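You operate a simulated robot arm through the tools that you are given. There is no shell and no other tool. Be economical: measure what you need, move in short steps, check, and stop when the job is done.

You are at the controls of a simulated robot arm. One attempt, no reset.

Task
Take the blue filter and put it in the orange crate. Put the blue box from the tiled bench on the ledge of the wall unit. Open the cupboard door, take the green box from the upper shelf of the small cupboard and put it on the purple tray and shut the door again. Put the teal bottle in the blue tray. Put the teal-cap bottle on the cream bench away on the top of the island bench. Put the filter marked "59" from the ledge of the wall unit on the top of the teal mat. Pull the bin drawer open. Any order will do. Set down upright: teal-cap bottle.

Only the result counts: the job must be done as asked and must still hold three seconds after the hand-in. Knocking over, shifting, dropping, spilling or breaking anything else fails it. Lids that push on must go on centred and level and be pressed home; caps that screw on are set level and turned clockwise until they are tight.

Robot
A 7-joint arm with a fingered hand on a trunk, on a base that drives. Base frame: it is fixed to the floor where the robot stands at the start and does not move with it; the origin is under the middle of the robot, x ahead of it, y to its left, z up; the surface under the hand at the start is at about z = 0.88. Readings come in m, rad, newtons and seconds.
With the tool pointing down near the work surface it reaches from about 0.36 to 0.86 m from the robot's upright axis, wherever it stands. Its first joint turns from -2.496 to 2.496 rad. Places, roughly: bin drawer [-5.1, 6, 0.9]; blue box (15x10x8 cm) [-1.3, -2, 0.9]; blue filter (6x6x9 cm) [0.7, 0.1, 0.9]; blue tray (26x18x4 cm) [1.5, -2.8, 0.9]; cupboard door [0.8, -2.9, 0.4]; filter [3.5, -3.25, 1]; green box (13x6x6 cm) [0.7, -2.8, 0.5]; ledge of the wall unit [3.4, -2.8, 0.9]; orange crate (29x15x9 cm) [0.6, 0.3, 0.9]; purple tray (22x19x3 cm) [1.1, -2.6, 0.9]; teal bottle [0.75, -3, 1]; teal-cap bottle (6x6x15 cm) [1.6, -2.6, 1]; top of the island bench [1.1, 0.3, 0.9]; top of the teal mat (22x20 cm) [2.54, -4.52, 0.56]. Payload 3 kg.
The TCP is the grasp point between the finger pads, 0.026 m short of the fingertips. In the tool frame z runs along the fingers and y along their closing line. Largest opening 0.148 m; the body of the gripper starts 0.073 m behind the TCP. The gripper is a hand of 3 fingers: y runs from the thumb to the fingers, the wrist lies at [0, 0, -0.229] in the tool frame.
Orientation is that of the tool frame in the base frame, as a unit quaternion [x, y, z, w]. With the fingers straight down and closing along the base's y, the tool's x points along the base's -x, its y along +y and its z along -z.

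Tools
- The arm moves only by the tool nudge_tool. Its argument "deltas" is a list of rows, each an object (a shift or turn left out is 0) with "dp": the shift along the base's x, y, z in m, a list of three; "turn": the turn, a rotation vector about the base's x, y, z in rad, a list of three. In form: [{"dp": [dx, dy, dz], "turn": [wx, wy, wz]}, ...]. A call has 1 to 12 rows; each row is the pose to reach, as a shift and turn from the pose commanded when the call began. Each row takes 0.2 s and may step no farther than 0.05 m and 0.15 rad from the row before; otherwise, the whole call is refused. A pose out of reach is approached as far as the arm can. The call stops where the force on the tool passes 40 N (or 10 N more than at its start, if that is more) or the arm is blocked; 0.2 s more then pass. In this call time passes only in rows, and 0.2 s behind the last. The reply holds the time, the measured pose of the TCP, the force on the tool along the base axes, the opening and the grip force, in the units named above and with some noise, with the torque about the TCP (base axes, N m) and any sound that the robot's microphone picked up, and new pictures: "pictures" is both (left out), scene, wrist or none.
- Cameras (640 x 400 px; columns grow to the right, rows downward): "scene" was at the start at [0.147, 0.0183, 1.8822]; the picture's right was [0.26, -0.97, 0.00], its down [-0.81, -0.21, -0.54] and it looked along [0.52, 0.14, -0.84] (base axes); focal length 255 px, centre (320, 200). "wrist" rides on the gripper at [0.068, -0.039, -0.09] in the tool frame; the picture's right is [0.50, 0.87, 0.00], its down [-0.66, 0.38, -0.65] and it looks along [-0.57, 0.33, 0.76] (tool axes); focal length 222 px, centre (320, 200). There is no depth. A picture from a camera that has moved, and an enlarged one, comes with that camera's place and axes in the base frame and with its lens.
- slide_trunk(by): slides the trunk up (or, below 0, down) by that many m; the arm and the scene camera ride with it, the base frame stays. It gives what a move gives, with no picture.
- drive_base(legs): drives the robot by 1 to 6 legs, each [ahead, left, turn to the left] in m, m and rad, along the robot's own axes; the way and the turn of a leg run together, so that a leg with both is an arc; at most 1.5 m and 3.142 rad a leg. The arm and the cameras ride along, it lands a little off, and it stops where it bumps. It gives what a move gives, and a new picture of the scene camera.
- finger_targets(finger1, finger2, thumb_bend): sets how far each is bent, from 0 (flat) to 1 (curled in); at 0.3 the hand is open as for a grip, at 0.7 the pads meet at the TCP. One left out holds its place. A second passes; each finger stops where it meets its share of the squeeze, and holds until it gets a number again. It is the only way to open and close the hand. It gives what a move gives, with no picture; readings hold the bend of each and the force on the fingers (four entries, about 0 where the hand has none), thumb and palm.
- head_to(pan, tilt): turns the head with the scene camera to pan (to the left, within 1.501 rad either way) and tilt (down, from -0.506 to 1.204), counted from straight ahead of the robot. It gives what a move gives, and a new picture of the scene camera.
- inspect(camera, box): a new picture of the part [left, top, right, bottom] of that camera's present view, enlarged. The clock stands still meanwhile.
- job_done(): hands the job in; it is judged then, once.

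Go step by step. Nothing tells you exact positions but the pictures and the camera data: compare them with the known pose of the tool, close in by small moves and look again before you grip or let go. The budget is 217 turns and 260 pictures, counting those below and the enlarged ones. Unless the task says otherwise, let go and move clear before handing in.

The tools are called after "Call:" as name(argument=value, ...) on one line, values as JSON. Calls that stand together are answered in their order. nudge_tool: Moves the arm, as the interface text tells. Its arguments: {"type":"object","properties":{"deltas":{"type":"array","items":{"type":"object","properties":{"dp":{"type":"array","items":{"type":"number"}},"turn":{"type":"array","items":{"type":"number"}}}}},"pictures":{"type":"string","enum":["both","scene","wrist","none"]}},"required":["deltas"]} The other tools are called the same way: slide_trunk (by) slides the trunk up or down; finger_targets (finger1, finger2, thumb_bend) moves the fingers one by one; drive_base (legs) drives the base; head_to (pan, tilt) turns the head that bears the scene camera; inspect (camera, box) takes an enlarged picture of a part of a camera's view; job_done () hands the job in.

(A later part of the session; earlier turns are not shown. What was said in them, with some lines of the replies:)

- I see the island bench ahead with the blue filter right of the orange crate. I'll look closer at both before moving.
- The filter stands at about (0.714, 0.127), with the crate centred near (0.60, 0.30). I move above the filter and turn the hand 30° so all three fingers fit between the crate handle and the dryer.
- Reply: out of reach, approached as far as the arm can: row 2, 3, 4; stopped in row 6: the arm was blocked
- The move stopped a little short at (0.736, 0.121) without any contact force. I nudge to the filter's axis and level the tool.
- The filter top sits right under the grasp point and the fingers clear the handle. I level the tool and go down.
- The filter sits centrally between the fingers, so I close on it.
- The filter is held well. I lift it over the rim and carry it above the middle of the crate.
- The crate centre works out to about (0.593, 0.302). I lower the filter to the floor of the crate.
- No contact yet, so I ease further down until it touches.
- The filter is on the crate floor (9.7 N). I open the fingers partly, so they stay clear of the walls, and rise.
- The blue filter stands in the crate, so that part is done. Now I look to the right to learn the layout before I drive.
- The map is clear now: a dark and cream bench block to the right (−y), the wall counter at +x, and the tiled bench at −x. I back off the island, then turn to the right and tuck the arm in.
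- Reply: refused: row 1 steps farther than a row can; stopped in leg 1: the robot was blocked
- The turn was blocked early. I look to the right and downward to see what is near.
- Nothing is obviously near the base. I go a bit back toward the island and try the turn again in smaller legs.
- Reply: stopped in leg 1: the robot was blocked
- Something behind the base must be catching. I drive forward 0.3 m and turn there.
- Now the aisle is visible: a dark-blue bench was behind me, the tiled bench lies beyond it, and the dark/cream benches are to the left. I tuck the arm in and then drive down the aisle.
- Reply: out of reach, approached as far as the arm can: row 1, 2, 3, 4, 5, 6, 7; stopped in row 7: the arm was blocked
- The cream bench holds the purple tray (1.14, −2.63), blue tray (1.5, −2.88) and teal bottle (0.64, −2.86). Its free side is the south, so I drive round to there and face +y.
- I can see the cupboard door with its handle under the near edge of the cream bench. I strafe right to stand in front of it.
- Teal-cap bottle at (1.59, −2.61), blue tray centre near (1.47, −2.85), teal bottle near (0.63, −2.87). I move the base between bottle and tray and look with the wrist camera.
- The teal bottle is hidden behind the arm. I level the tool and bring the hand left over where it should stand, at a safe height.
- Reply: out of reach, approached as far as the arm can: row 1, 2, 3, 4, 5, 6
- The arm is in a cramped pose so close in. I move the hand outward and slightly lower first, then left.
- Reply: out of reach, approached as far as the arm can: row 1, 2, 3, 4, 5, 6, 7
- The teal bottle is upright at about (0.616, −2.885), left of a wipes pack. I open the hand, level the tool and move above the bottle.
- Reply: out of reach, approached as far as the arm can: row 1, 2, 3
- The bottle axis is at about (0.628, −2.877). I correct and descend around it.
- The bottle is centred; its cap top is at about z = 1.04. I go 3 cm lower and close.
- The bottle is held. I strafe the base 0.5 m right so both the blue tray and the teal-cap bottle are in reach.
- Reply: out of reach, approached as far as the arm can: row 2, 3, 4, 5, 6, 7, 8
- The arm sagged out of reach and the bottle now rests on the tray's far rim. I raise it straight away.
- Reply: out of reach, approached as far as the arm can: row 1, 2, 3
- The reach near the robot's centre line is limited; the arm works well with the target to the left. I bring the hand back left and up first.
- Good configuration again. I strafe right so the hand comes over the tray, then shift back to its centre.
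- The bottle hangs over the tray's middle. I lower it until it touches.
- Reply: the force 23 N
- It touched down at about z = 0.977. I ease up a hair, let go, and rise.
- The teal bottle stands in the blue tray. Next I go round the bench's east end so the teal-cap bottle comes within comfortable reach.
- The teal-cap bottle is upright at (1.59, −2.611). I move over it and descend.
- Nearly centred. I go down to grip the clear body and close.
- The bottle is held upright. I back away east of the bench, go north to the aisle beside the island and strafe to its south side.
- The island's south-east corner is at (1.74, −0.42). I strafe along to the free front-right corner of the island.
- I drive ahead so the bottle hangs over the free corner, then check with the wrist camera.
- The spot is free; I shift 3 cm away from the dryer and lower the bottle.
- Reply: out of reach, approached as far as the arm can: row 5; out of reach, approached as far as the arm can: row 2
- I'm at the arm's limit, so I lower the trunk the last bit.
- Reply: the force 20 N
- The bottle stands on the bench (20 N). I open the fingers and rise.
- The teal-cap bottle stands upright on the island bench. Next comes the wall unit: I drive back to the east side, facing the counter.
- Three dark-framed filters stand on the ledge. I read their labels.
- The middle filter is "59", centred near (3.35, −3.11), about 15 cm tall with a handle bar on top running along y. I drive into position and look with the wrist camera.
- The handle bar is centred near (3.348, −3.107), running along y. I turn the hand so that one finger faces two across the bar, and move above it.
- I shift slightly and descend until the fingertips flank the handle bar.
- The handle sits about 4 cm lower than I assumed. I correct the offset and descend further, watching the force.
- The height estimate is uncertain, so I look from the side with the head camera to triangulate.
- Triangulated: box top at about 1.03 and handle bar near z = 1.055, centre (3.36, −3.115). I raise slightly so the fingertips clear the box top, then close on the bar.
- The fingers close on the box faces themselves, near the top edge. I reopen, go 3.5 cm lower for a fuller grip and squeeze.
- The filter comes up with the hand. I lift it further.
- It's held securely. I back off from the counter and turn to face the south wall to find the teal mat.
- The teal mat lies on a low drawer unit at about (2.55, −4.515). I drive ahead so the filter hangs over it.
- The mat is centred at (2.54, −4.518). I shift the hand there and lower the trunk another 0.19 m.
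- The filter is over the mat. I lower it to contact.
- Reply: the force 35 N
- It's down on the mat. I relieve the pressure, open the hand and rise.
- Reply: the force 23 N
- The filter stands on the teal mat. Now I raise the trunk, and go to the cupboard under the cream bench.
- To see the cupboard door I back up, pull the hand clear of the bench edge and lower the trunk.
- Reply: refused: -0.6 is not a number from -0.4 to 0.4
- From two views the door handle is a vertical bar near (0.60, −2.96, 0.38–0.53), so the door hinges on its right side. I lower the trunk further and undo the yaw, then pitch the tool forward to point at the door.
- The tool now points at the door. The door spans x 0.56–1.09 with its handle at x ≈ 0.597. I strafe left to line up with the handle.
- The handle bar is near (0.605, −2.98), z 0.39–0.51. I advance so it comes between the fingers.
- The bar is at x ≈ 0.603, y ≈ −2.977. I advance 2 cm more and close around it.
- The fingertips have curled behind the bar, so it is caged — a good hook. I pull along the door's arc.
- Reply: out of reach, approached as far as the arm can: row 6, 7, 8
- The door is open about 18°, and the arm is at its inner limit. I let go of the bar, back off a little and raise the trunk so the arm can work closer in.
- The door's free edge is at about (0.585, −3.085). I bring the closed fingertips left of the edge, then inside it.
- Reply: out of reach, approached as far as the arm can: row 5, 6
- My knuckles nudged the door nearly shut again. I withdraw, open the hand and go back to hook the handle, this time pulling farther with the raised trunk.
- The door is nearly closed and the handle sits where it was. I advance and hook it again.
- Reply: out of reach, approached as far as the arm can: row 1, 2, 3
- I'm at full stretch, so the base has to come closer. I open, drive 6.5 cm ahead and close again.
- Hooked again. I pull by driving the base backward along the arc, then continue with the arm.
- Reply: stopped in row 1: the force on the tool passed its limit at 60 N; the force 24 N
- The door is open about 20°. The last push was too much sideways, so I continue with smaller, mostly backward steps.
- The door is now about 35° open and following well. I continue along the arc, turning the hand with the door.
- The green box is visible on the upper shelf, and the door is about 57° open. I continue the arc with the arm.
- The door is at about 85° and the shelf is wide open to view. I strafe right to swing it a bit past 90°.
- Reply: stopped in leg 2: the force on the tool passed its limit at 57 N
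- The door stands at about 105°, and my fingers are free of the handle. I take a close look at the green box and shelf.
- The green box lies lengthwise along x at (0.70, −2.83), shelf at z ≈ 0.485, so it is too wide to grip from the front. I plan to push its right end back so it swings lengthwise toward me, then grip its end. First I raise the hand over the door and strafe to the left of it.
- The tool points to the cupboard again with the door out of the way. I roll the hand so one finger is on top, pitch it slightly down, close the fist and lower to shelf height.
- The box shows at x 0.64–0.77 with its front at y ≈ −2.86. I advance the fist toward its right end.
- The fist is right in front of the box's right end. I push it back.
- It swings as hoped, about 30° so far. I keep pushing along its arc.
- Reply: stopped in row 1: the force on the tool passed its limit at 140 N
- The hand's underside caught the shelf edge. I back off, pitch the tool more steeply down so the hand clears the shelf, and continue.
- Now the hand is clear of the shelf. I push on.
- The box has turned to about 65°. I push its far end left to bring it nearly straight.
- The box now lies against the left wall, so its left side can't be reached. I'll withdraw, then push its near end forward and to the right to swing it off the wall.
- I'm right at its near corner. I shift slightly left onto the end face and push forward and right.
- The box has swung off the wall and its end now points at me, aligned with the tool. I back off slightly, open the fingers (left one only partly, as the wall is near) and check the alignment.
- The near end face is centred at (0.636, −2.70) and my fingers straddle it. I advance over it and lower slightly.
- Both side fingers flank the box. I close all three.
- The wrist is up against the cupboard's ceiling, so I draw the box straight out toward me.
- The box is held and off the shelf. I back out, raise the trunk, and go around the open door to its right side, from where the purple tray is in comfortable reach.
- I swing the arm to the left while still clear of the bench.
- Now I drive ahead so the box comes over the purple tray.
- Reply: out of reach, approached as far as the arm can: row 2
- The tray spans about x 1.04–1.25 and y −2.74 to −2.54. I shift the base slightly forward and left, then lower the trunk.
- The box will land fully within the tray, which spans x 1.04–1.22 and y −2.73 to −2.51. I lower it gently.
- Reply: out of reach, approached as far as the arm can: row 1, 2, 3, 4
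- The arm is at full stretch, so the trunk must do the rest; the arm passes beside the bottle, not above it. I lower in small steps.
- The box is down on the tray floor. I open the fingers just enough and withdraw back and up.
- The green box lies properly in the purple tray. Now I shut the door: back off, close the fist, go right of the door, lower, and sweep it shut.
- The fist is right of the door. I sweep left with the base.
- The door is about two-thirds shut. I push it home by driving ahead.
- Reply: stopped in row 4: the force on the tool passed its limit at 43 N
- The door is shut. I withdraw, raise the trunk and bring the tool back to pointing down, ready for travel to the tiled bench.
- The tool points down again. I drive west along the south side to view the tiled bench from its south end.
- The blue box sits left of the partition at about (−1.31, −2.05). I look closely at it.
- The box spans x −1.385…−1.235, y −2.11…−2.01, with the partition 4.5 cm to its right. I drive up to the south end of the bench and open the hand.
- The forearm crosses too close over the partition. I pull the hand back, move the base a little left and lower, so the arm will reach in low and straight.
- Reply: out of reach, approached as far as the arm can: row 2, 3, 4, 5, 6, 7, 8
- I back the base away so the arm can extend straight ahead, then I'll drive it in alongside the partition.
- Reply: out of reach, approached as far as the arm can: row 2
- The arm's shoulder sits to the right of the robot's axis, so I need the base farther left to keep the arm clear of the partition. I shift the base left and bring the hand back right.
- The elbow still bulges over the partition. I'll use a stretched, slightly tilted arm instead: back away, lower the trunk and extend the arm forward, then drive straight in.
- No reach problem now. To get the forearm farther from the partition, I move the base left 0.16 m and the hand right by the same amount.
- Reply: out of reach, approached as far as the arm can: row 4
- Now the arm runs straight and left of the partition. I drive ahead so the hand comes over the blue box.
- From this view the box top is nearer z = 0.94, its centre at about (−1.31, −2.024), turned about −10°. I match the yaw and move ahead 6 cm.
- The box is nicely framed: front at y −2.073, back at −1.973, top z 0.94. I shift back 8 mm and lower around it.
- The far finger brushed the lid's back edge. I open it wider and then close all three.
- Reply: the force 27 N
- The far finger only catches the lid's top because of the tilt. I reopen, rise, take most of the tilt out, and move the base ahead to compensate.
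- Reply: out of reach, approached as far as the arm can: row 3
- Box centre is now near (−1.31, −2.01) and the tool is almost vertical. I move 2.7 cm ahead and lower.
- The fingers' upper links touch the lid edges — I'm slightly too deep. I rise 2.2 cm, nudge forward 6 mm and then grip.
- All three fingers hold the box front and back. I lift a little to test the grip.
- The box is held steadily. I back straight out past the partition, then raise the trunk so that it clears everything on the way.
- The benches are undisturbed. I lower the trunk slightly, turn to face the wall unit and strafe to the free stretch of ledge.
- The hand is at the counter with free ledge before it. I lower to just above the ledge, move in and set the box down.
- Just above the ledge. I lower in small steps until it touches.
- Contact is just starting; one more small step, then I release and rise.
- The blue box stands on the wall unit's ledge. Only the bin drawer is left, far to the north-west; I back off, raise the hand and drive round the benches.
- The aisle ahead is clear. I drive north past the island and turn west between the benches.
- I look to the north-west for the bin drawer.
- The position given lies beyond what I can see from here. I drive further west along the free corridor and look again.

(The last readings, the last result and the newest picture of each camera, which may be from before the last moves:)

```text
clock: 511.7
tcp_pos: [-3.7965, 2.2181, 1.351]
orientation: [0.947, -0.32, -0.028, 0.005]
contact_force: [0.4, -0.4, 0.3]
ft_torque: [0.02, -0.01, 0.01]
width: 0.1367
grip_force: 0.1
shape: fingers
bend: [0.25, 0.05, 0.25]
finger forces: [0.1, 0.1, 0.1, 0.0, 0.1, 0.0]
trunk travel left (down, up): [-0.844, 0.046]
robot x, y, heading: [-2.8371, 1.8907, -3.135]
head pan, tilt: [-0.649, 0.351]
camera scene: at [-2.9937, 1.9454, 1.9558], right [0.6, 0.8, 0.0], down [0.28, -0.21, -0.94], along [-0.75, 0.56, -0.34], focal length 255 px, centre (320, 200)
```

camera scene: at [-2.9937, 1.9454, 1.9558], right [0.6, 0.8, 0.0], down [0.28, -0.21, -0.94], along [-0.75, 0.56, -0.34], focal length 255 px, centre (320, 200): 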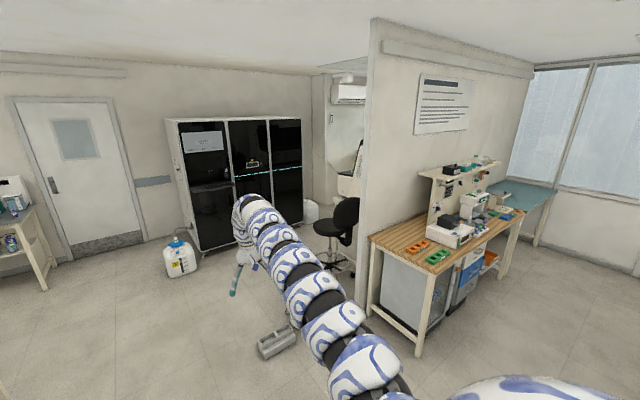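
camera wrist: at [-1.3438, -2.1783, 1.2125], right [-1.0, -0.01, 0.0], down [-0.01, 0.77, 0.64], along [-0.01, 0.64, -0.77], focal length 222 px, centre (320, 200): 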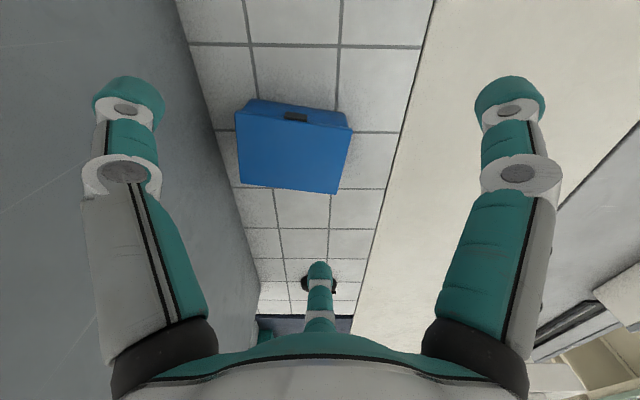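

The drawer must be in the alcove behind that partition wall. I drive to its opening, turn north and look in.

Call:
drive_base(legs=[[1.2, 0, -0.005], [0.95, 0, 0], [0, 0, -1.57]])

Call:
head_to(pan=0.0, tilt=0.45)

```text
clock: 526.1
tcp_pos: [-4.6525, 2.8396, 1.3507]
orientation: [-0.446, 0.894, 0.023, 0.017]
contact_force: [-0.5, -1.2, 0.4]
ft_torque: [0.03, -0.05, 0.02]
width: 0.1365
grip_force: 0.1
shape: fingers
bend: [0.25, 0.05, 0.25]
finger forces: [0.0, 0.0, 0.0, 0.0, 0.0, 0.0]
trunk travel left (down, up): [-0.844, 0.046]
robot x, y, heading: [-4.9759, 1.8811, 1.581]
head pan, tilt: [-0.649, 0.351]
camera scene: at [-4.9231, 2.0351, 1.9559], right [0.8, -0.6, 0.0], down [-0.2, -0.28, -0.94], along [0.56, 0.75, -0.34], focal length 255 px, centre (320, 200)
```

scene: 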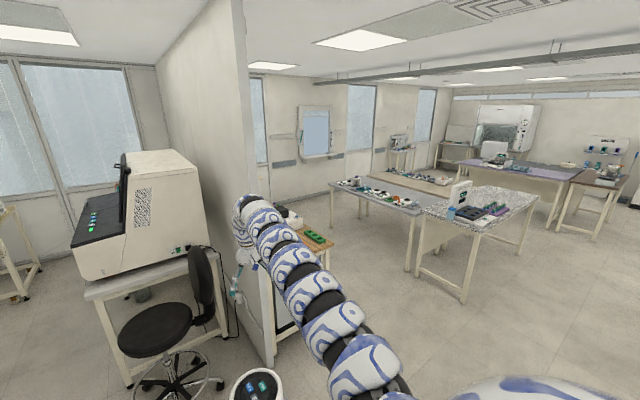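

```text
clock: 527.2
tcp_pos: [-4.6525, 2.8396, 1.3506]
orientation: [-0.446, 0.895, 0.022, 0.017]
contact_force: [0.0, 0.2, -0.2]
ft_torque: [0.0, 0.01, -0.01]
width: 0.1368
grip_force: 0.0
shape: fingers
bend: [0.25, 0.05, 0.25]
finger forces: [0.0, 0.0, 0.0, 0.0, 0.1, 0.0]
trunk travel left (down, up): [-0.844, 0.046]
robot x, y, heading: [-4.9774, 1.8786, 1.584]
head pan, tilt: [0.0, 0.45]
camera scene: at [-4.9797, 2.0523, 1.9467], right [1.0, 0.01, 0.0], down [0.0, -0.44, -0.9], along [-0.01, 0.9, -0.44], focal length 255 px, centre (320, 200)
```

scene: 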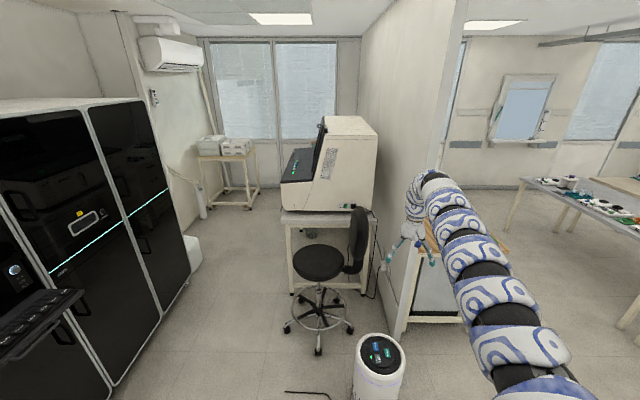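

A large instrument on a table stands ahead with its front facing west. I strafe left for a view along its front.

Call:
drive_base(legs=[[0, 0.86, -0.01]])

Call:
inspect(camera="scene", box=[300, 90, 460, 190])

```text
clock: 531.7
tcp_pos: [-5.5142, 2.8284, 1.3512]
orientation: [-0.45, 0.893, 0.023, 0.017]
contact_force: [-0.1, -0.2, -0.3]
ft_torque: [-0.02, 0.02, 0.01]
width: 0.1367
grip_force: 0.1
shape: fingers
bend: [0.25, 0.05, 0.25]
finger forces: [0.0, 0.0, 0.0, 0.1, 0.1, 0.1]
trunk travel left (down, up): [-0.844, 0.046]
robot x, y, heading: [-5.831, 1.8687, 1.588]
head pan, tilt: [0.0, 0.45]
camera scene: at [-5.8354, 2.04, 1.9467], right [1.0, 0.02, 0.0], down [0.01, -0.44, -0.9], along [-0.02, 0.9, -0.44], focal length 255 px, centre (320, 200)
```

scene: 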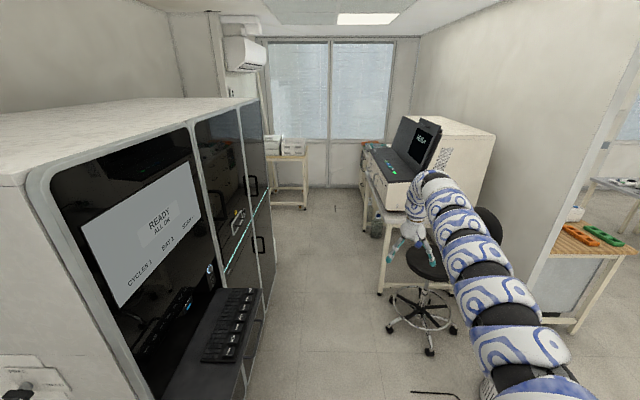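

```text
4.00 times, centred on (380, 140) of scene
camera zoom: at [-5.8354, 2.04, 1.9467], right [1.0, 0.02, 0.0], down [0.01, -0.44, -0.9], along [-0.02, 0.9, -0.44], focal length 1021 px, centre (80, 440)
```

zoom: 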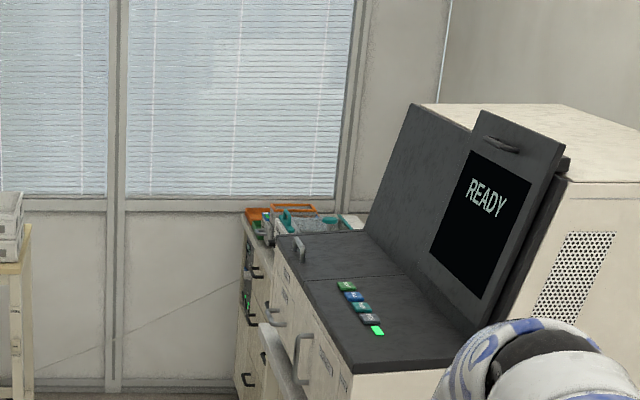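

The instrument's front (x ≈ −5.15, y 4.75–5.75) carries drawers with handles, with a drawer cabinet beyond. I drive in between the rack and the chair for a closer look.

Call:
drive_base(legs=[[0, -0.06, -0.015], [1.0, 0, 0], [0.9, 0, 0]])

Call:
head_to(pan=-0.55, tilt=0.6)

```text
clock: 541.7
tcp_pos: [-5.433, 4.6992, 1.3505]
orientation: [-0.441, 0.897, 0.023, 0.017]
contact_force: [0.3, 0.4, 0.0]
ft_torque: [-0.02, 0.04, -0.01]
width: 0.1366
grip_force: 0.2
shape: fingers
bend: [0.25, 0.05, 0.25]
finger forces: [0.2, 0.1, 0.0, 0.1, 0.0, 0.0]
trunk travel left (down, up): [-0.844, 0.046]
robot x, y, heading: [-5.7708, 3.7466, 1.572]
head pan, tilt: [0.0, 0.45]
camera scene: at [-5.7689, 3.9175, 1.9466], right [1.0, 0.0, 0.0], down [0.0, -0.44, -0.9], along [0.0, 0.9, -0.44], focal length 255 px, centre (320, 200)
```

scene: 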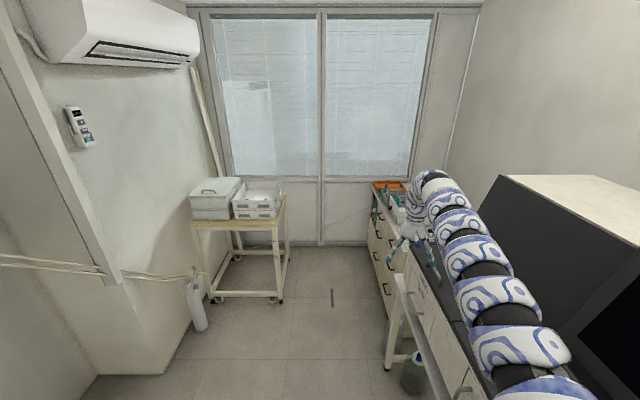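

```text
clock: 542.7
tcp_pos: [-5.4331, 4.6987, 1.3516]
orientation: [-0.442, 0.897, 0.023, 0.018]
contact_force: [0.0, 0.1, 0.9]
ft_torque: [0.02, 0.0, -0.02]
width: 0.137
grip_force: 0.0
shape: fingers
bend: [0.25, 0.05, 0.25]
finger forces: [0.0, 0.0, 0.0, 0.1, 0.0, 0.0]
trunk travel left (down, up): [-0.844, 0.046]
robot x, y, heading: [-5.7675, 3.7465, 1.573]
head pan, tilt: [-0.55, 0.6]
camera scene: at [-5.7227, 3.9004, 1.9331], right [0.85, -0.52, 0.0], down [-0.29, -0.48, -0.83], along [0.43, 0.7, -0.56], focal length 255 px, centre (320, 200)
```

scene: 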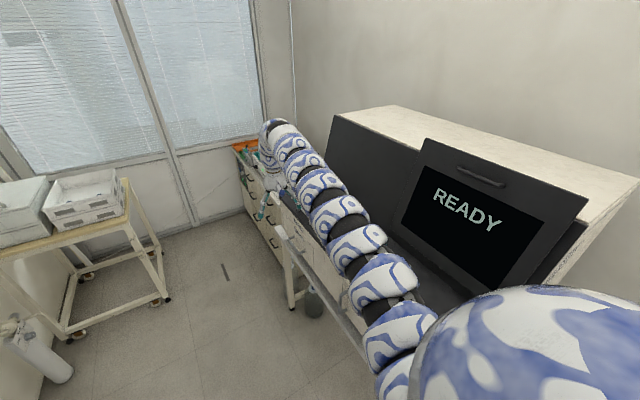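

Call:
inspect(camera="scene", box=[225, 130, 353, 230])

```text
4.00 times, centred on (289, 180) of scene
camera zoom: at [-5.7227, 3.9004, 1.9331], right [0.85, -0.52, 0.0], down [-0.29, -0.48, -0.83], along [0.43, 0.7, -0.56], focal length 1021 px, centre (444, 280)
```

zoom: 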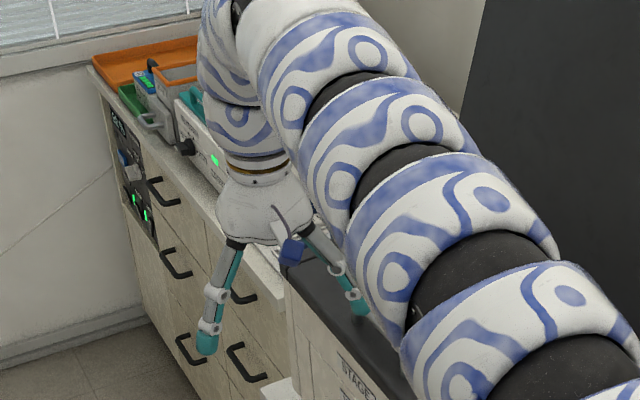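

The arm blocks the view of the labels. I pull the hand back to the left and look again.

Call:
nudge_tool(deltas=[{"dp": [-0.035, -0.03, -0.01]}, {"dp": [-0.07, -0.06, -0.02]}, {"dp": [-0.105, -0.09, -0.03]}, {"dp": [-0.14, -0.12, -0.04]}, {"dp": [-0.175, -0.15, -0.05]}, {"dp": [-0.21, -0.18, -0.06]}, {"dp": [-0.245, -0.2, -0.07]}, {"dp": [-0.28, -0.22, -0.08]}, {"dp": [-0.315, -0.24, -0.09]}, {"dp": [-0.35, -0.25, -0.1]}], pictures="none")

Call:
inspect(camera="scene", box=[225, 120, 465, 270])

```text
clock: 544.9
tcp_pos: [-5.5429, 4.5978, 1.3095]
orientation: [-0.441, 0.897, 0.022, 0.016]
contact_force: [0.1, -0.5, 0.8]
ft_torque: [-0.02, 0.07, -0.01]
width: 0.1376
grip_force: 0.2
shape: fingers
bend: [0.25, 0.05, 0.25]
finger forces: [0.1, 0.1, 0.0, 0.1, 0.0, 0.2]
out of reach, approached as far as the arm can: row 4, 5, 6, 7, 8, 9, 10
trunk travel left (down, up): [-0.844, 0.046]
robot x, y, heading: [-5.7679, 3.7437, 1.57]
head pan, tilt: [-0.55, 0.6]
```

```text
2.67 times, centred on (345, 195) of scene
camera zoom: at [-5.7214, 3.901, 1.9329], right [0.85, -0.52, 0.0], down [-0.3, -0.48, -0.82], along [0.43, 0.7, -0.57], focal length 681 px, centre (253, 213)
```

zoom: 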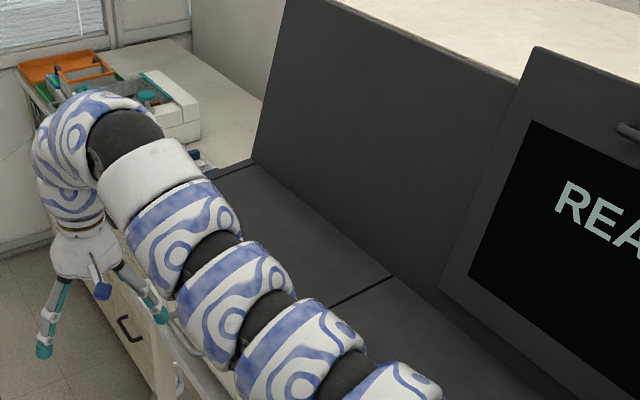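

To see the drawer fronts better I drive closer along the instrument.

Call:
drive_base(legs=[[0.85, -0.02, 0]])

Call:
inspect(camera="scene", box=[160, 80, 480, 280])

```text
clock: 549.4
tcp_pos: [-5.4987, 5.4566, 1.3117]
orientation: [-0.433, 0.901, 0.023, 0.016]
contact_force: [-0.6, -0.7, 0.1]
ft_torque: [0.0, 0.01, -0.01]
width: 0.1372
grip_force: 0.0
shape: fingers
bend: [0.25, 0.05, 0.25]
finger forces: [0.1, 0.0, 0.1, 0.0, 0.0, 0.1]
trunk travel left (down, up): [-0.844, 0.046]
robot x, y, heading: [-5.7369, 4.6054, 1.55]
head pan, tilt: [-0.55, 0.6]
camera scene: at [-5.6903, 4.764, 1.933], right [0.84, -0.54, 0.0], down [-0.3, -0.48, -0.82], along [0.45, 0.69, -0.57], focal length 255 px, centre (320, 200)
```

scene: 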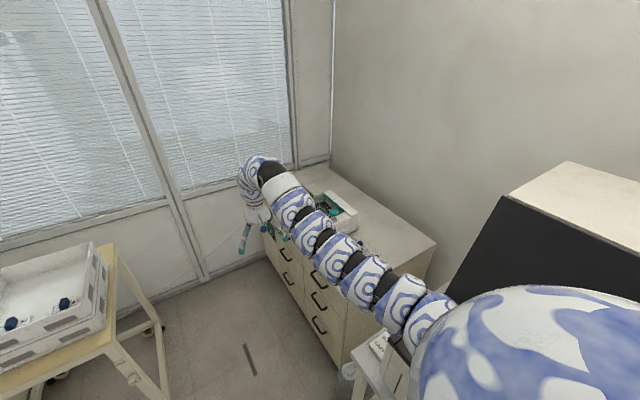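

```text
2.00 times, centred on (320, 180) of scene
camera zoom: at [-5.6903, 4.764, 1.933], right [0.84, -0.54, 0.0], down [-0.3, -0.48, -0.82], along [0.45, 0.69, -0.57], focal length 511 px, centre (320, 240)
```

zoom: 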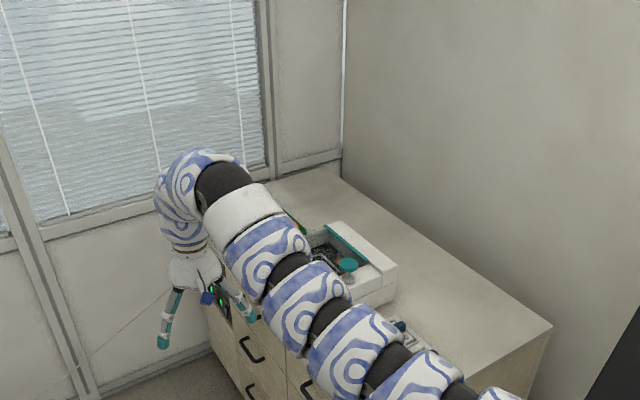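

The drawer seems to belong to the small white device on top of the far cabinet. I turn the base left to swing the arm out of the view.

Call:
drive_base(legs=[[0, 0, 0.6]])

Call:
head_to(pan=-1.05, tilt=0.6)

```text
clock: 551.5
tcp_pos: [-6.0147, 5.445, 1.3116]
orientation: [-0.678, 0.735, 0.026, 0.009]
contact_force: [-0.5, 0.4, 0.0]
ft_torque: [-0.02, -0.04, 0.04]
width: 0.1373
grip_force: 0.1
shape: fingers
bend: [0.25, 0.05, 0.25]
finger forces: [0.0, 0.0, 0.0, 0.0, 0.0, 0.1]
trunk travel left (down, up): [-0.844, 0.046]
robot x, y, heading: [-5.7379, 4.6038, 2.151]
head pan, tilt: [-0.55, 0.6]
camera scene: at [-5.7863, 4.7645, 1.9331], right [1.0, 0.03, 0.0], down [0.01, -0.56, -0.82], along [-0.02, 0.82, -0.57], focal length 255 px, centre (320, 200)
```

scene: 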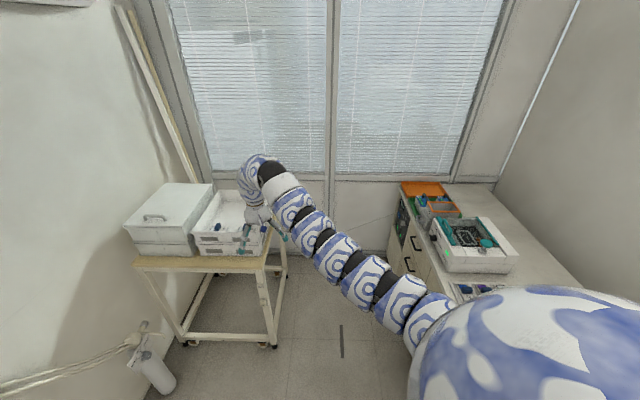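

```text
clock: 552.4
tcp_pos: [-6.015, 5.4458, 1.3119]
orientation: [-0.677, 0.736, 0.026, 0.009]
contact_force: [0.0, 0.8, 0.1]
ft_torque: [0.0, -0.03, -0.01]
width: 0.137
grip_force: 0.1
shape: fingers
bend: [0.25, 0.05, 0.25]
finger forces: [0.1, 0.0, 0.0, 0.0, 0.0, 0.1]
trunk travel left (down, up): [-0.844, 0.046]
robot x, y, heading: [-5.7364, 4.6101, 2.152]
head pan, tilt: [-1.051, 0.6]
camera scene: at [-5.7431, 4.7548, 1.9331], right [0.89, -0.46, 0.0], down [-0.26, -0.5, -0.82], along [0.38, 0.73, -0.57], focal length 255 px, centre (320, 200)
```

scene: 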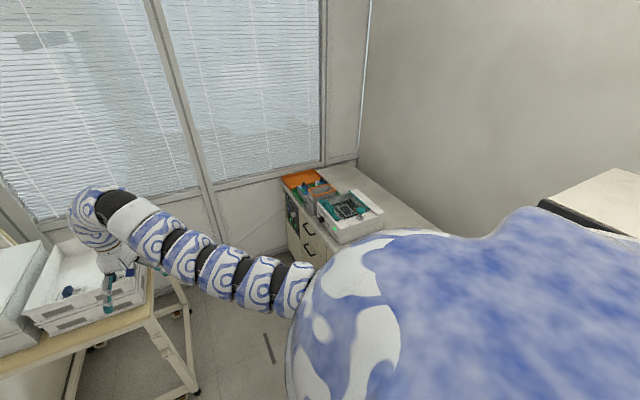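

Call:
inspect(camera="scene", box=[275, 160, 403, 240])

```text
5.00 times, centred on (339, 200) of scene
camera zoom: at [-5.7431, 4.7548, 1.9331], right [0.89, -0.46, 0.0], down [-0.26, -0.5, -0.82], along [0.38, 0.73, -0.57], focal length 1276 px, centre (225, 200)
```

zoom: 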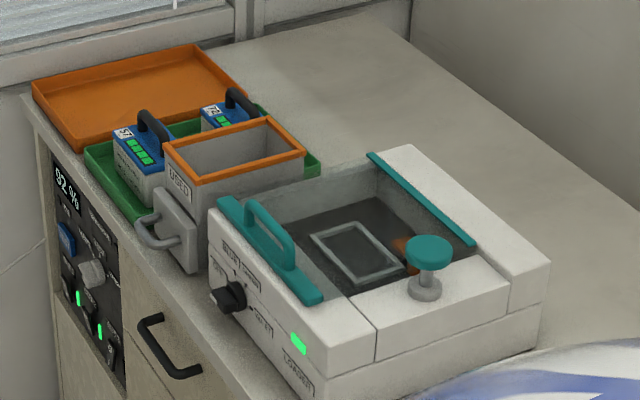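

I found it: the grey "USED" bin with an orange rim beside the loader; its front plate has a horizontal handle bar near (−5.19, 6.02, 0.93) facing west. I turn back north and orient the tool to point east at the handle.

Call:
drive_base(legs=[[0, 0, -0.58]])

Call:
nudge_tool(deltas=[{"turn": [0, 0, 0.13]}, {"turn": [0, 0, 0.26]}, {"turn": [0, 0, 0.39]}, {"turn": [0, 0, 0.52]}, {"turn": [0, 0, 0.664]}], pictures="none")

Call:
nudge_tool(deltas=[{"dp": [0.0245, 0, -0.0186], "turn": [0, -0.143, 0]}, {"dp": [0.048, 0, -0.0325], "turn": [0, -0.286, 0]}, {"dp": [0.0706, 0, -0.042], "turn": [0, -0.428, 0]}, {"dp": [0.091, 0, -0.047], "turn": [0, -0.571, 0]}, {"dp": [0.109, 0, -0.0486], "turn": [0, -0.714, 0]}, {"dp": [0.124, 0, -0.0465], "turn": [0, -0.857, 0]}, {"dp": [0.1354, 0, -0.041], "turn": [0, -1.0, 0]}, {"dp": [0.143, 0, -0.0335], "turn": [0, -1.142, 0]}, {"dp": [0.146, 0, -0.0237], "turn": [0, -1.285, 0]}, {"dp": [0.145, 0, -0.0127], "turn": [0, -1.428, 0]}, {"dp": [0.139, 0, -0.001], "turn": [0, -1.571, 0]}], pictures="none")

```text
clock: 554.4
tcp_pos: [-5.5103, 5.46, 1.3111]
orientation: [-0.439, 0.898, 0.023, 0.017]
contact_force: [-0.4, -0.9, -0.8]
ft_torque: [-0.03, 0.02, -0.01]
width: 0.137
grip_force: 0.1
shape: fingers
bend: [0.25, 0.05, 0.25]
finger forces: [0.0, 0.1, 0.0, 0.1, 0.1, 0.0]
trunk travel left (down, up): [-0.844, 0.046]
robot x, y, heading: [-5.7356, 4.6103, 1.569]
head pan, tilt: [-1.051, 0.6]
camera scene: at [-5.662, 4.7322, 1.9331], right [0.49, -0.87, 0.0], down [-0.49, -0.28, -0.82], along [0.72, 0.41, -0.57], focal length 255 px, centre (320, 200)
```

scene: 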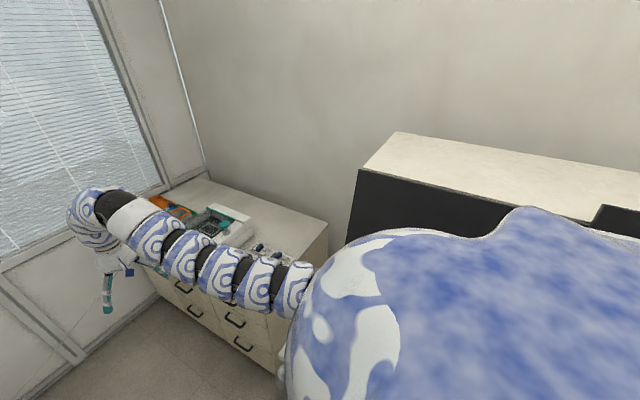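

```text
clock: 555.6
tcp_pos: [-5.511, 5.4583, 1.311]
orientation: [0.708, -0.705, -0.026, -0.008]
contact_force: [0.2, 0.0, -0.2]
ft_torque: [-0.01, 0.01, -0.01]
width: 0.1372
grip_force: 0.1
shape: fingers
bend: [0.25, 0.05, 0.25]
finger forces: [0.1, 0.1, 0.0, 0.0, 0.0, 0.0]
trunk travel left (down, up): [-0.844, 0.046]
robot x, y, heading: [-5.7365, 4.6068, 1.563]
head pan, tilt: [-1.051, 0.6]
```

```text
clock: 558.0
tcp_pos: [-5.3704, 5.4577, 1.3098]
orientation: [0.518, -0.494, 0.483, -0.504]
contact_force: [0.2, 0.4, 0.9]
ft_torque: [0.01, 0.02, -0.01]
width: 0.1374
grip_force: 0.0
shape: fingers
bend: [0.25, 0.05, 0.25]
finger forces: [0.1, 0.0, 0.1, 0.0, 0.1, 0.0]
trunk travel left (down, up): [-0.844, 0.046]
robot x, y, heading: [-5.7393, 4.6092, 1.562]
head pan, tilt: [-1.051, 0.6]
```

The tool points east now. I set the fingers half closed, drive ahead beside the handle and lower the trunk to its height.

Call:
finger_targets(finger1=0.45, finger2=0.45, thumb_bend=0.45)

Call:
drive_base(legs=[[0.56, 0, 0.008]])

Call:
slide_trunk(by=-0.3)

Call:
inspect(camera="wrist", box=[0, 0, 640, 400])

```text
clock: 559.0
tcp_pos: [-5.3715, 5.4594, 1.3104]
orientation: [0.519, -0.494, 0.481, -0.505]
contact_force: [0.6, 1.5, -0.5]
ft_torque: [0.0, 0.03, -0.02]
width: 0.079
grip_force: 0.0
shape: fingers
bend: [0.45, 0.45, 0.45]
finger forces: [0.0, 0.1, 0.0, 0.1, 0.0, 0.0]
trunk travel left (down, up): [-0.844, 0.046]
robot x, y, heading: [-5.7379, 4.6107, 1.564]
head pan, tilt: [-1.051, 0.6]
```

```text
clock: 562.3
tcp_pos: [-5.3728, 6.0329, 1.3094]
orientation: [0.52, -0.493, 0.481, -0.506]
contact_force: [-0.3, 0.0, 0.5]
ft_torque: [-0.01, 0.02, -0.03]
width: 0.0791
grip_force: 0.0
shape: fingers
bend: [0.45, 0.45, 0.45]
finger forces: [0.0, 0.0, 0.0, 0.0, 0.0, 0.1]
trunk travel left (down, up): [-0.844, 0.046]
robot x, y, heading: [-5.7409, 5.1796, 1.569]
head pan, tilt: [-1.051, 0.6]
camera scene: at [-5.6609, 5.307, 1.933], right [0.5, -0.87, 0.0], down [-0.49, -0.28, -0.82], along [0.72, 0.41, -0.57], focal length 255 px, centre (320, 200)
```

scene: 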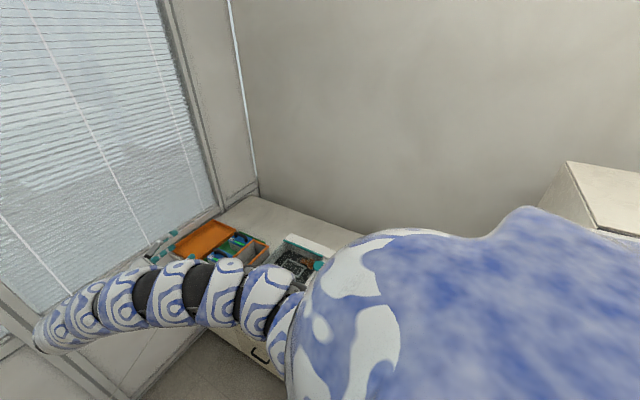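

```text
clock: 565.3
tcp_pos: [-5.3728, 6.033, 1.0097]
orientation: [0.52, -0.492, 0.481, -0.507]
contact_force: [0.2, -0.4, 0.2]
ft_torque: [-0.03, 0.03, -0.04]
width: 0.079
grip_force: 0.0
shape: fingers
bend: [0.45, 0.45, 0.45]
finger forces: [0.0, 0.0, 0.0, 0.0, 0.0, 0.0]
trunk travel left (down, up): [-0.544, 0.346]
robot x, y, heading: [-5.7373, 5.1868, 1.563]
head pan, tilt: [-1.051, 0.6]
```

```text
1.00 times, centred on (320, 200) of wrist (not enlarged: the box is as wide or as high as the picture)
camera zoom: at [-5.4597, 5.9614, 1.0513], right [0.0, -0.5, -0.86], down [-0.7, 0.62, -0.36], along [0.72, 0.6, -0.35], focal length 222 px, centre (320, 200)
```

zoom: 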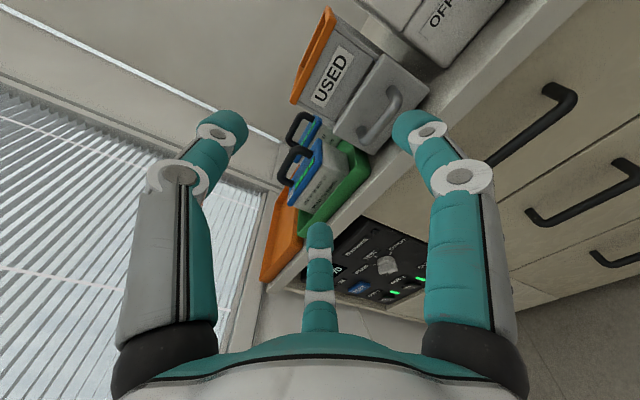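

The handle bar is at about (−5.195, 6.021, 0.934). I lower to that height and approach.

Call:
slide_trunk(by=-0.075)

Call:
nudge_tool(deltas=[{"dp": [0.04, -0.006, 0]}, {"dp": [0.08, -0.011, 0]}, {"dp": [0.12, -0.011, 0]}, {"dp": [0.15, -0.011, 0]}], pictures="wrist")

```text
clock: 566.4
tcp_pos: [-5.3736, 6.0336, 0.9353]
orientation: [0.52, -0.493, 0.481, -0.505]
contact_force: [0.4, -0.2, 0.1]
ft_torque: [-0.01, 0.02, -0.03]
width: 0.0793
grip_force: 0.0
shape: fingers
bend: [0.45, 0.45, 0.45]
finger forces: [0.0, 0.0, 0.0, 0.0, 0.0, 0.1]
trunk travel left (down, up): [-0.469, 0.421]
robot x, y, heading: [-5.7384, 5.1832, 1.565]
head pan, tilt: [-1.051, 0.6]
```

```text
clock: 567.4
tcp_pos: [-5.2244, 6.0244, 0.9357]
orientation: [0.521, -0.492, 0.48, -0.506]
contact_force: [0.6, -0.8, 0.3]
ft_torque: [0.01, -0.02, 0.04]
width: 0.0787
grip_force: 0.0
shape: fingers
bend: [0.45, 0.45, 0.45]
finger forces: [0.0, 0.1, 0.0, 0.0, 0.1, 0.1]
trunk travel left (down, up): [-0.469, 0.421]
robot x, y, heading: [-5.7404, 5.1809, 1.57]
head pan, tilt: [-1.051, 0.6]
camera wrist: at [-5.3104, 5.952, 0.9766], right [0.0, -0.5, -0.86], down [-0.7, 0.62, -0.36], along [0.72, 0.6, -0.35], focal length 222 px, centre (320, 200)
```

wrist: 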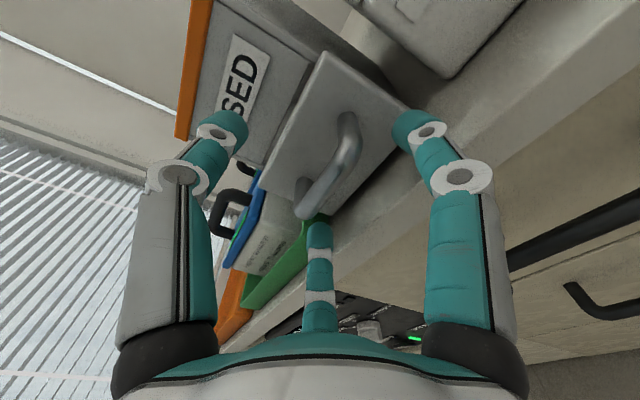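

Well lined up. I advance 3 cm so the fingertips pass the bar, and close.

Call:
nudge_tool(deltas=[{"dp": [0.012, -0.004, -0.004]}, {"dp": [0.024, -0.005, -0.004]}, {"dp": [0.03, -0.005, -0.004]}], pictures="none")

Call:
finger_targets(finger1=0.7, finger2=0.7, thumb_bend=0.7)

Call:
inspect(camera="wrist", box=[0, 0, 640, 400])

```text
clock: 568.2
tcp_pos: [-5.1994, 6.0182, 0.9327]
orientation: [0.521, -0.491, 0.48, -0.507]
contact_force: [-33.1, -7.6, 1.9]
ft_torque: [-0.06, 1.0, 1.15]
width: 0.0836
grip_force: 16.4
shape: fingers
bend: [0.42, 0.43, 0.45]
finger forces: [3.5, 29.4, 0.0, 0.0, 0.1, 0.0]
trunk travel left (down, up): [-0.469, 0.421]
robot x, y, heading: [-5.7367, 5.1788, 1.579]
head pan, tilt: [-1.051, 0.6]
```

```text
clock: 569.1
tcp_pos: [-5.1994, 6.0186, 0.9345]
orientation: [0.52, -0.489, 0.479, -0.51]
contact_force: [-17.6, -7.0, 10.9]
ft_torque: [-0.01, -0.03, 0.22]
width: 0.0656
grip_force: 18.1
shape: fingers
bend: [0.42, 0.43, 0.6]
finger forces: [8.6, 11.0, 0.1, 0.0, 16.5, 0.1]
trunk travel left (down, up): [-0.469, 0.421]
robot x, y, heading: [-5.7392, 5.1828, 1.567]
head pan, tilt: [-1.051, 0.6]
stopped: the force on the tool passed its limit at 44 N (the readings are from after the stop); the commanded pose is now the measured one
```

```text
1.00 times, centred on (320, 200) of wrist (not enlarged: the box is as wide or as high as the picture)
camera zoom: at [-5.2858, 5.9465, 0.9758], right [0.01, -0.5, -0.87], down [-0.7, 0.61, -0.36], along [0.71, 0.61, -0.34], focal length 222 px, centre (320, 200)
```

zoom: 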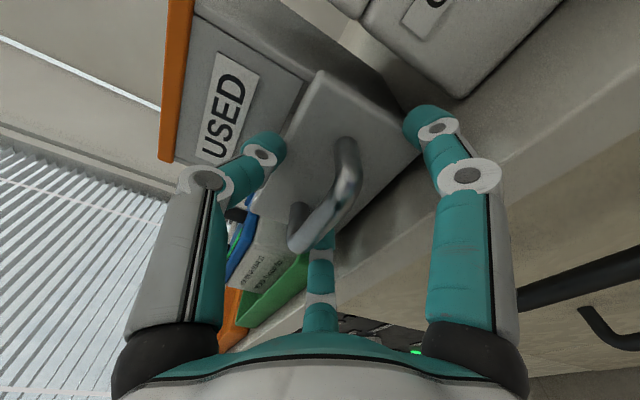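

The fingertips press on the plate. I reopen, back off 1.2 cm and close again around the bar.

Call:
finger_targets(finger1=0.45, finger2=0.45, thumb_bend=0.45)

Call:
nudge_tool(deltas=[{"dp": [-0.013, 0, -0.002]}], pictures="none")

Call:
finger_targets(finger1=0.7, finger2=0.7, thumb_bend=0.7)

Call:
inspect(camera="wrist", box=[0, 0, 640, 400])

```text
clock: 570.1
tcp_pos: [-5.2011, 6.0196, 0.9316]
orientation: [0.521, -0.49, 0.479, -0.508]
contact_force: [-13.2, -5.5, 1.7]
ft_torque: [-0.06, 0.37, 0.3]
width: 0.0836
grip_force: 7.4
shape: fingers
bend: [0.41, 0.46, 0.45]
finger forces: [3.2, 12.1, 0.0, 0.0, 0.0, 0.0]
trunk travel left (down, up): [-0.469, 0.421]
robot x, y, heading: [-5.7351, 5.1782, 1.571]
head pan, tilt: [-1.051, 0.6]
stopped: the force on the tool passed its limit at 40 N (the readings are from after the stop); the commanded pose is now the measured one
```

```text
clock: 570.5
tcp_pos: [-5.2095, 6.0195, 0.9303]
orientation: [0.521, -0.49, 0.48, -0.507]
contact_force: [0.3, 0.8, 0.3]
ft_torque: [0.04, 0.01, 0.02]
width: 0.0787
grip_force: 0.0
shape: fingers
bend: [0.45, 0.45, 0.45]
finger forces: [0.0, 0.0, 0.1, 0.1, 0.0, 0.1]
trunk travel left (down, up): [-0.469, 0.421]
robot x, y, heading: [-5.7366, 5.1814, 1.572]
head pan, tilt: [-1.051, 0.6]
```

```text
clock: 571.5
tcp_pos: [-5.2117, 6.0211, 0.9298]
orientation: [0.522, -0.491, 0.479, -0.507]
contact_force: [1.6, 0.6, -3.9]
ft_torque: [0.0, 0.02, -0.01]
width: 0.002
grip_force: 2.0
shape: fingers
bend: [0.68, 0.68, 0.7]
finger forces: [1.9, 2.1, 0.0, 0.0, 0.0, 0.0]
trunk travel left (down, up): [-0.469, 0.421]
robot x, y, heading: [-5.7368, 5.1833, 1.568]
head pan, tilt: [-1.051, 0.6]
```

```text
1.00 times, centred on (320, 200) of wrist (not enlarged: the box is as wide or as high as the picture)
camera zoom: at [-5.2964, 5.9483, 0.971], right [0.01, -0.5, -0.86], down [-0.7, 0.61, -0.36], along [0.71, 0.61, -0.35], focal length 222 px, centre (320, 200)
```

zoom: 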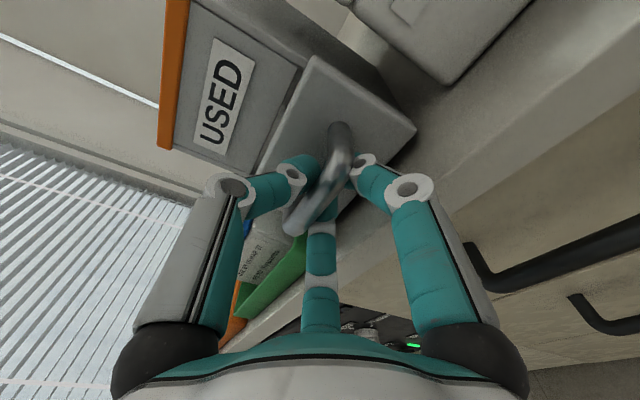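

The fingers are hooked behind the bar. I pull the drawer out toward the west.

Call:
nudge_tool(deltas=[{"dp": [-0.015, 0, 0]}, {"dp": [-0.03, 0, 0]}, {"dp": [-0.05, 0, 0]}, {"dp": [-0.07, 0, 0]}, {"dp": [-0.09, 0, 0]}, {"dp": [-0.11, 0, 0]}, {"dp": [-0.13, 0, 0]}], pictures="wrist")

```text
clock: 573.1
tcp_pos: [-5.3412, 6.0212, 0.9282]
orientation: [0.521, -0.491, 0.481, -0.507]
contact_force: [0.8, 0.2, -3.0]
ft_torque: [-0.03, 0.01, 0.02]
width: 0.0018
grip_force: 1.3
shape: fingers
bend: [0.69, 0.68, 0.7]
finger forces: [1.2, 1.4, 0.0, 0.1, 0.2, 0.0]
trunk travel left (down, up): [-0.469, 0.421]
robot x, y, heading: [-5.7396, 5.1797, 1.574]
head pan, tilt: [-1.051, 0.6]
camera wrist: at [-5.426, 5.9487, 0.9704], right [0.01, -0.5, -0.86], down [-0.7, 0.61, -0.36], along [0.71, 0.61, -0.35], focal length 222 px, centre (320, 200)
```

wrist: 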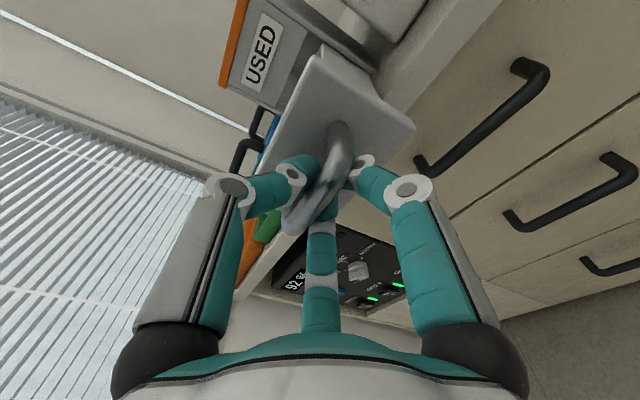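

The drawer slides out — 13 cm so far, with little resistance. I pull further to find its end stop.

Call:
nudge_tool(deltas=[{"dp": [-0.015, 0, 0]}, {"dp": [-0.03, 0, 0]}, {"dp": [-0.045, 0, 0]}, {"dp": [-0.06, 0, 0]}, {"dp": [-0.075, 0, 0]}, {"dp": [-0.09, 0, 0]}], pictures="wrist")

```text
clock: 574.5
tcp_pos: [-5.4309, 6.0205, 0.9297]
orientation: [0.521, -0.491, 0.479, -0.508]
contact_force: [0.2, 0.8, -0.6]
ft_torque: [-0.01, 0.01, 0.01]
width: 0.0002
grip_force: 0.1
shape: fingers
bend: [0.69, 0.69, 0.7]
finger forces: [0.0, 0.0, 0.1, 0.0, 0.0, 0.1]
trunk travel left (down, up): [-0.469, 0.421]
robot x, y, heading: [-5.7383, 5.1859, 1.574]
head pan, tilt: [-1.051, 0.6]
camera wrist: at [-5.5169, 5.9478, 0.9705], right [0.01, -0.5, -0.87], down [-0.7, 0.61, -0.36], along [0.71, 0.61, -0.35], focal length 222 px, centre (320, 200)
```

wrist: 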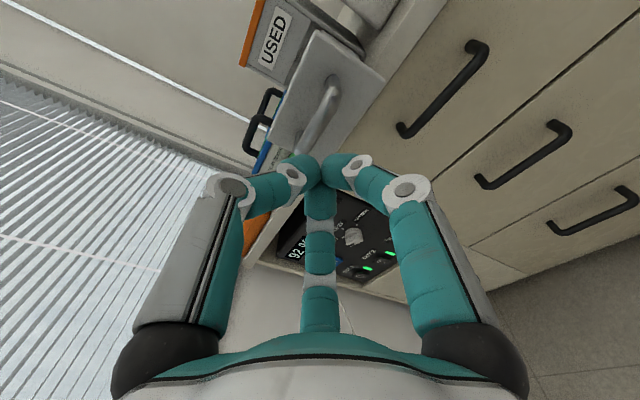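

The fingers slipped off at the drawer's end stop; the bar now stands about 13–14 cm out. I move the hand clear and check the result.

Call:
nudge_tool(deltas=[{"dp": [-0.03, 0, 0]}, {"dp": [-0.06, 0, 0.0]}], pictures="none")

Call:
slide_trunk(by=0.4)

Call:
drive_base(legs=[[-0.5, 0, 0]])

Call:
head_to(pan=-0.5, tilt=0.6)

```text
clock: 575.1
tcp_pos: [-5.4895, 6.0194, 0.928]
orientation: [0.521, -0.492, 0.479, -0.508]
contact_force: [-0.6, 0.2, -1.0]
ft_torque: [-0.01, -0.02, -0.03]
width: 0.0001
grip_force: 0.1
shape: fingers
bend: [0.69, 0.69, 0.7]
finger forces: [0.0, 0.0, 0.0, 0.0, 0.2, 0.1]
trunk travel left (down, up): [-0.469, 0.421]
robot x, y, heading: [-5.7378, 5.1854, 1.567]
head pan, tilt: [-1.051, 0.6]
```

```text
clock: 579.0
tcp_pos: [-5.4912, 6.0189, 1.3278]
orientation: [0.521, -0.491, 0.479, -0.508]
contact_force: [0.2, -0.3, 1.0]
ft_torque: [0.03, 0.0, 0.01]
width: 0.0003
grip_force: 0.0
shape: fingers
bend: [0.69, 0.69, 0.7]
finger forces: [0.0, 0.0, 0.0, 0.0, 0.0, 0.0]
trunk travel left (down, up): [-0.869, 0.021]
robot x, y, heading: [-5.736, 5.1836, 1.574]
head pan, tilt: [-1.051, 0.6]
```

```text
clock: 581.9
tcp_pos: [-5.486, 5.5228, 1.3285]
orientation: [0.519, -0.493, 0.481, -0.507]
contact_force: [0.1, -0.6, -1.2]
ft_torque: [0.0, 0.01, 0.0]
width: 0.0004
grip_force: 0.1
shape: fingers
bend: [0.69, 0.69, 0.7]
finger forces: [0.0, 0.0, 0.1, 0.0, 0.0, 0.0]
trunk travel left (down, up): [-0.869, 0.021]
robot x, y, heading: [-5.7381, 4.6865, 1.563]
head pan, tilt: [-1.051, 0.6]
camera scene: at [-5.6624, 4.8109, 1.9582], right [0.49, -0.87, 0.0], down [-0.49, -0.28, -0.83], along [0.72, 0.41, -0.56], focal length 255 px, centre (320, 200)
```

scene: 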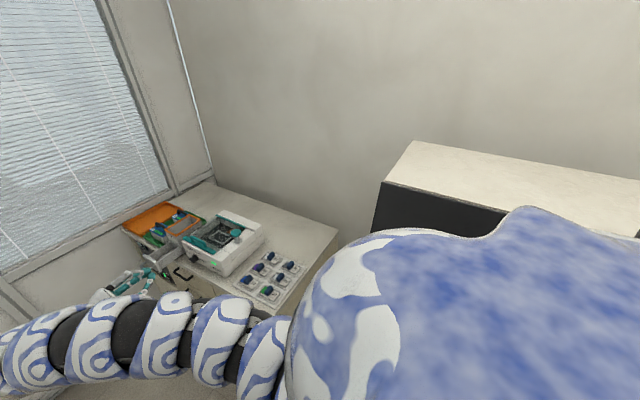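

```text
clock: 582.9
tcp_pos: [-5.4849, 5.5229, 1.3287]
orientation: [0.52, -0.492, 0.482, -0.506]
contact_force: [0.4, 0.3, 0.0]
ft_torque: [0.03, -0.04, -0.01]
width: 0.0003
grip_force: 0.0
shape: fingers
bend: [0.69, 0.69, 0.7]
finger forces: [0.0, 0.0, 0.0, 0.0, 0.0, 0.0]
trunk travel left (down, up): [-0.869, 0.021]
robot x, y, heading: [-5.7389, 4.6868, 1.564]
head pan, tilt: [-0.499, 0.6]
camera scene: at [-5.6965, 4.8458, 1.9581], right [0.87, -0.49, 0.0], down [-0.27, -0.49, -0.82], along [0.4, 0.72, -0.57], focal length 255 px, centre (320, 200)
```

scene: 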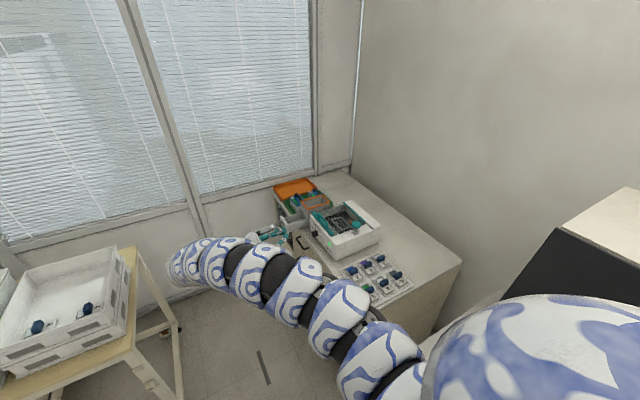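

Call:
inspect(camera="scene", box=[260, 165, 388, 245])

```text
5.00 times, centred on (324, 205) of scene
camera zoom: at [-5.6965, 4.8458, 1.9581], right [0.87, -0.49, 0.0], down [-0.27, -0.49, -0.82], along [0.4, 0.72, -0.57], focal length 1276 px, centre (300, 175)
```

zoom: 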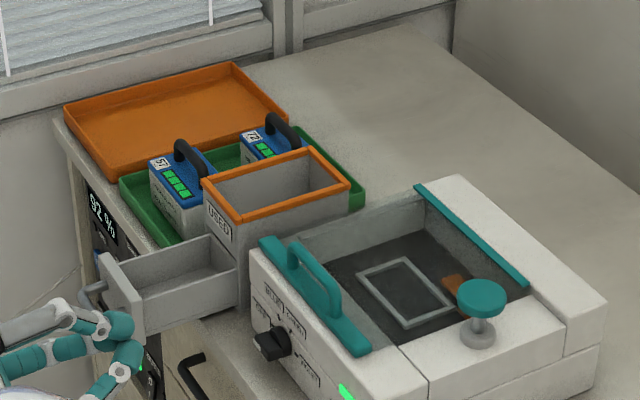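

The drawer under the "USED" bin stands open, and everything else on the cabinet is in place. All seven parts are done and the hand is clear, so I hand the job in.

Call:
job_done()

```text
The job is handed in.
```

All seven tasks are finished, and I handed the job in with the hand empty and clear of everything:

- **Blue filter:** it is in the orange crate.
- **Blue box:** it is on the ledge of the wall unit.
- **Green box:** it is on the purple tray, and the cupboard door is shut again.
- **Teal bottle:** it is in the blue tray.
- **Teal-cap bottle:** it stands upright on the island bench.
- **Filter "59":** it is on the teal mat.
- **Bin drawer:** it is pulled open about 13 cm. I took that as its end stop because the fingers slipped off the handle there, but I didn't measure its full travel.
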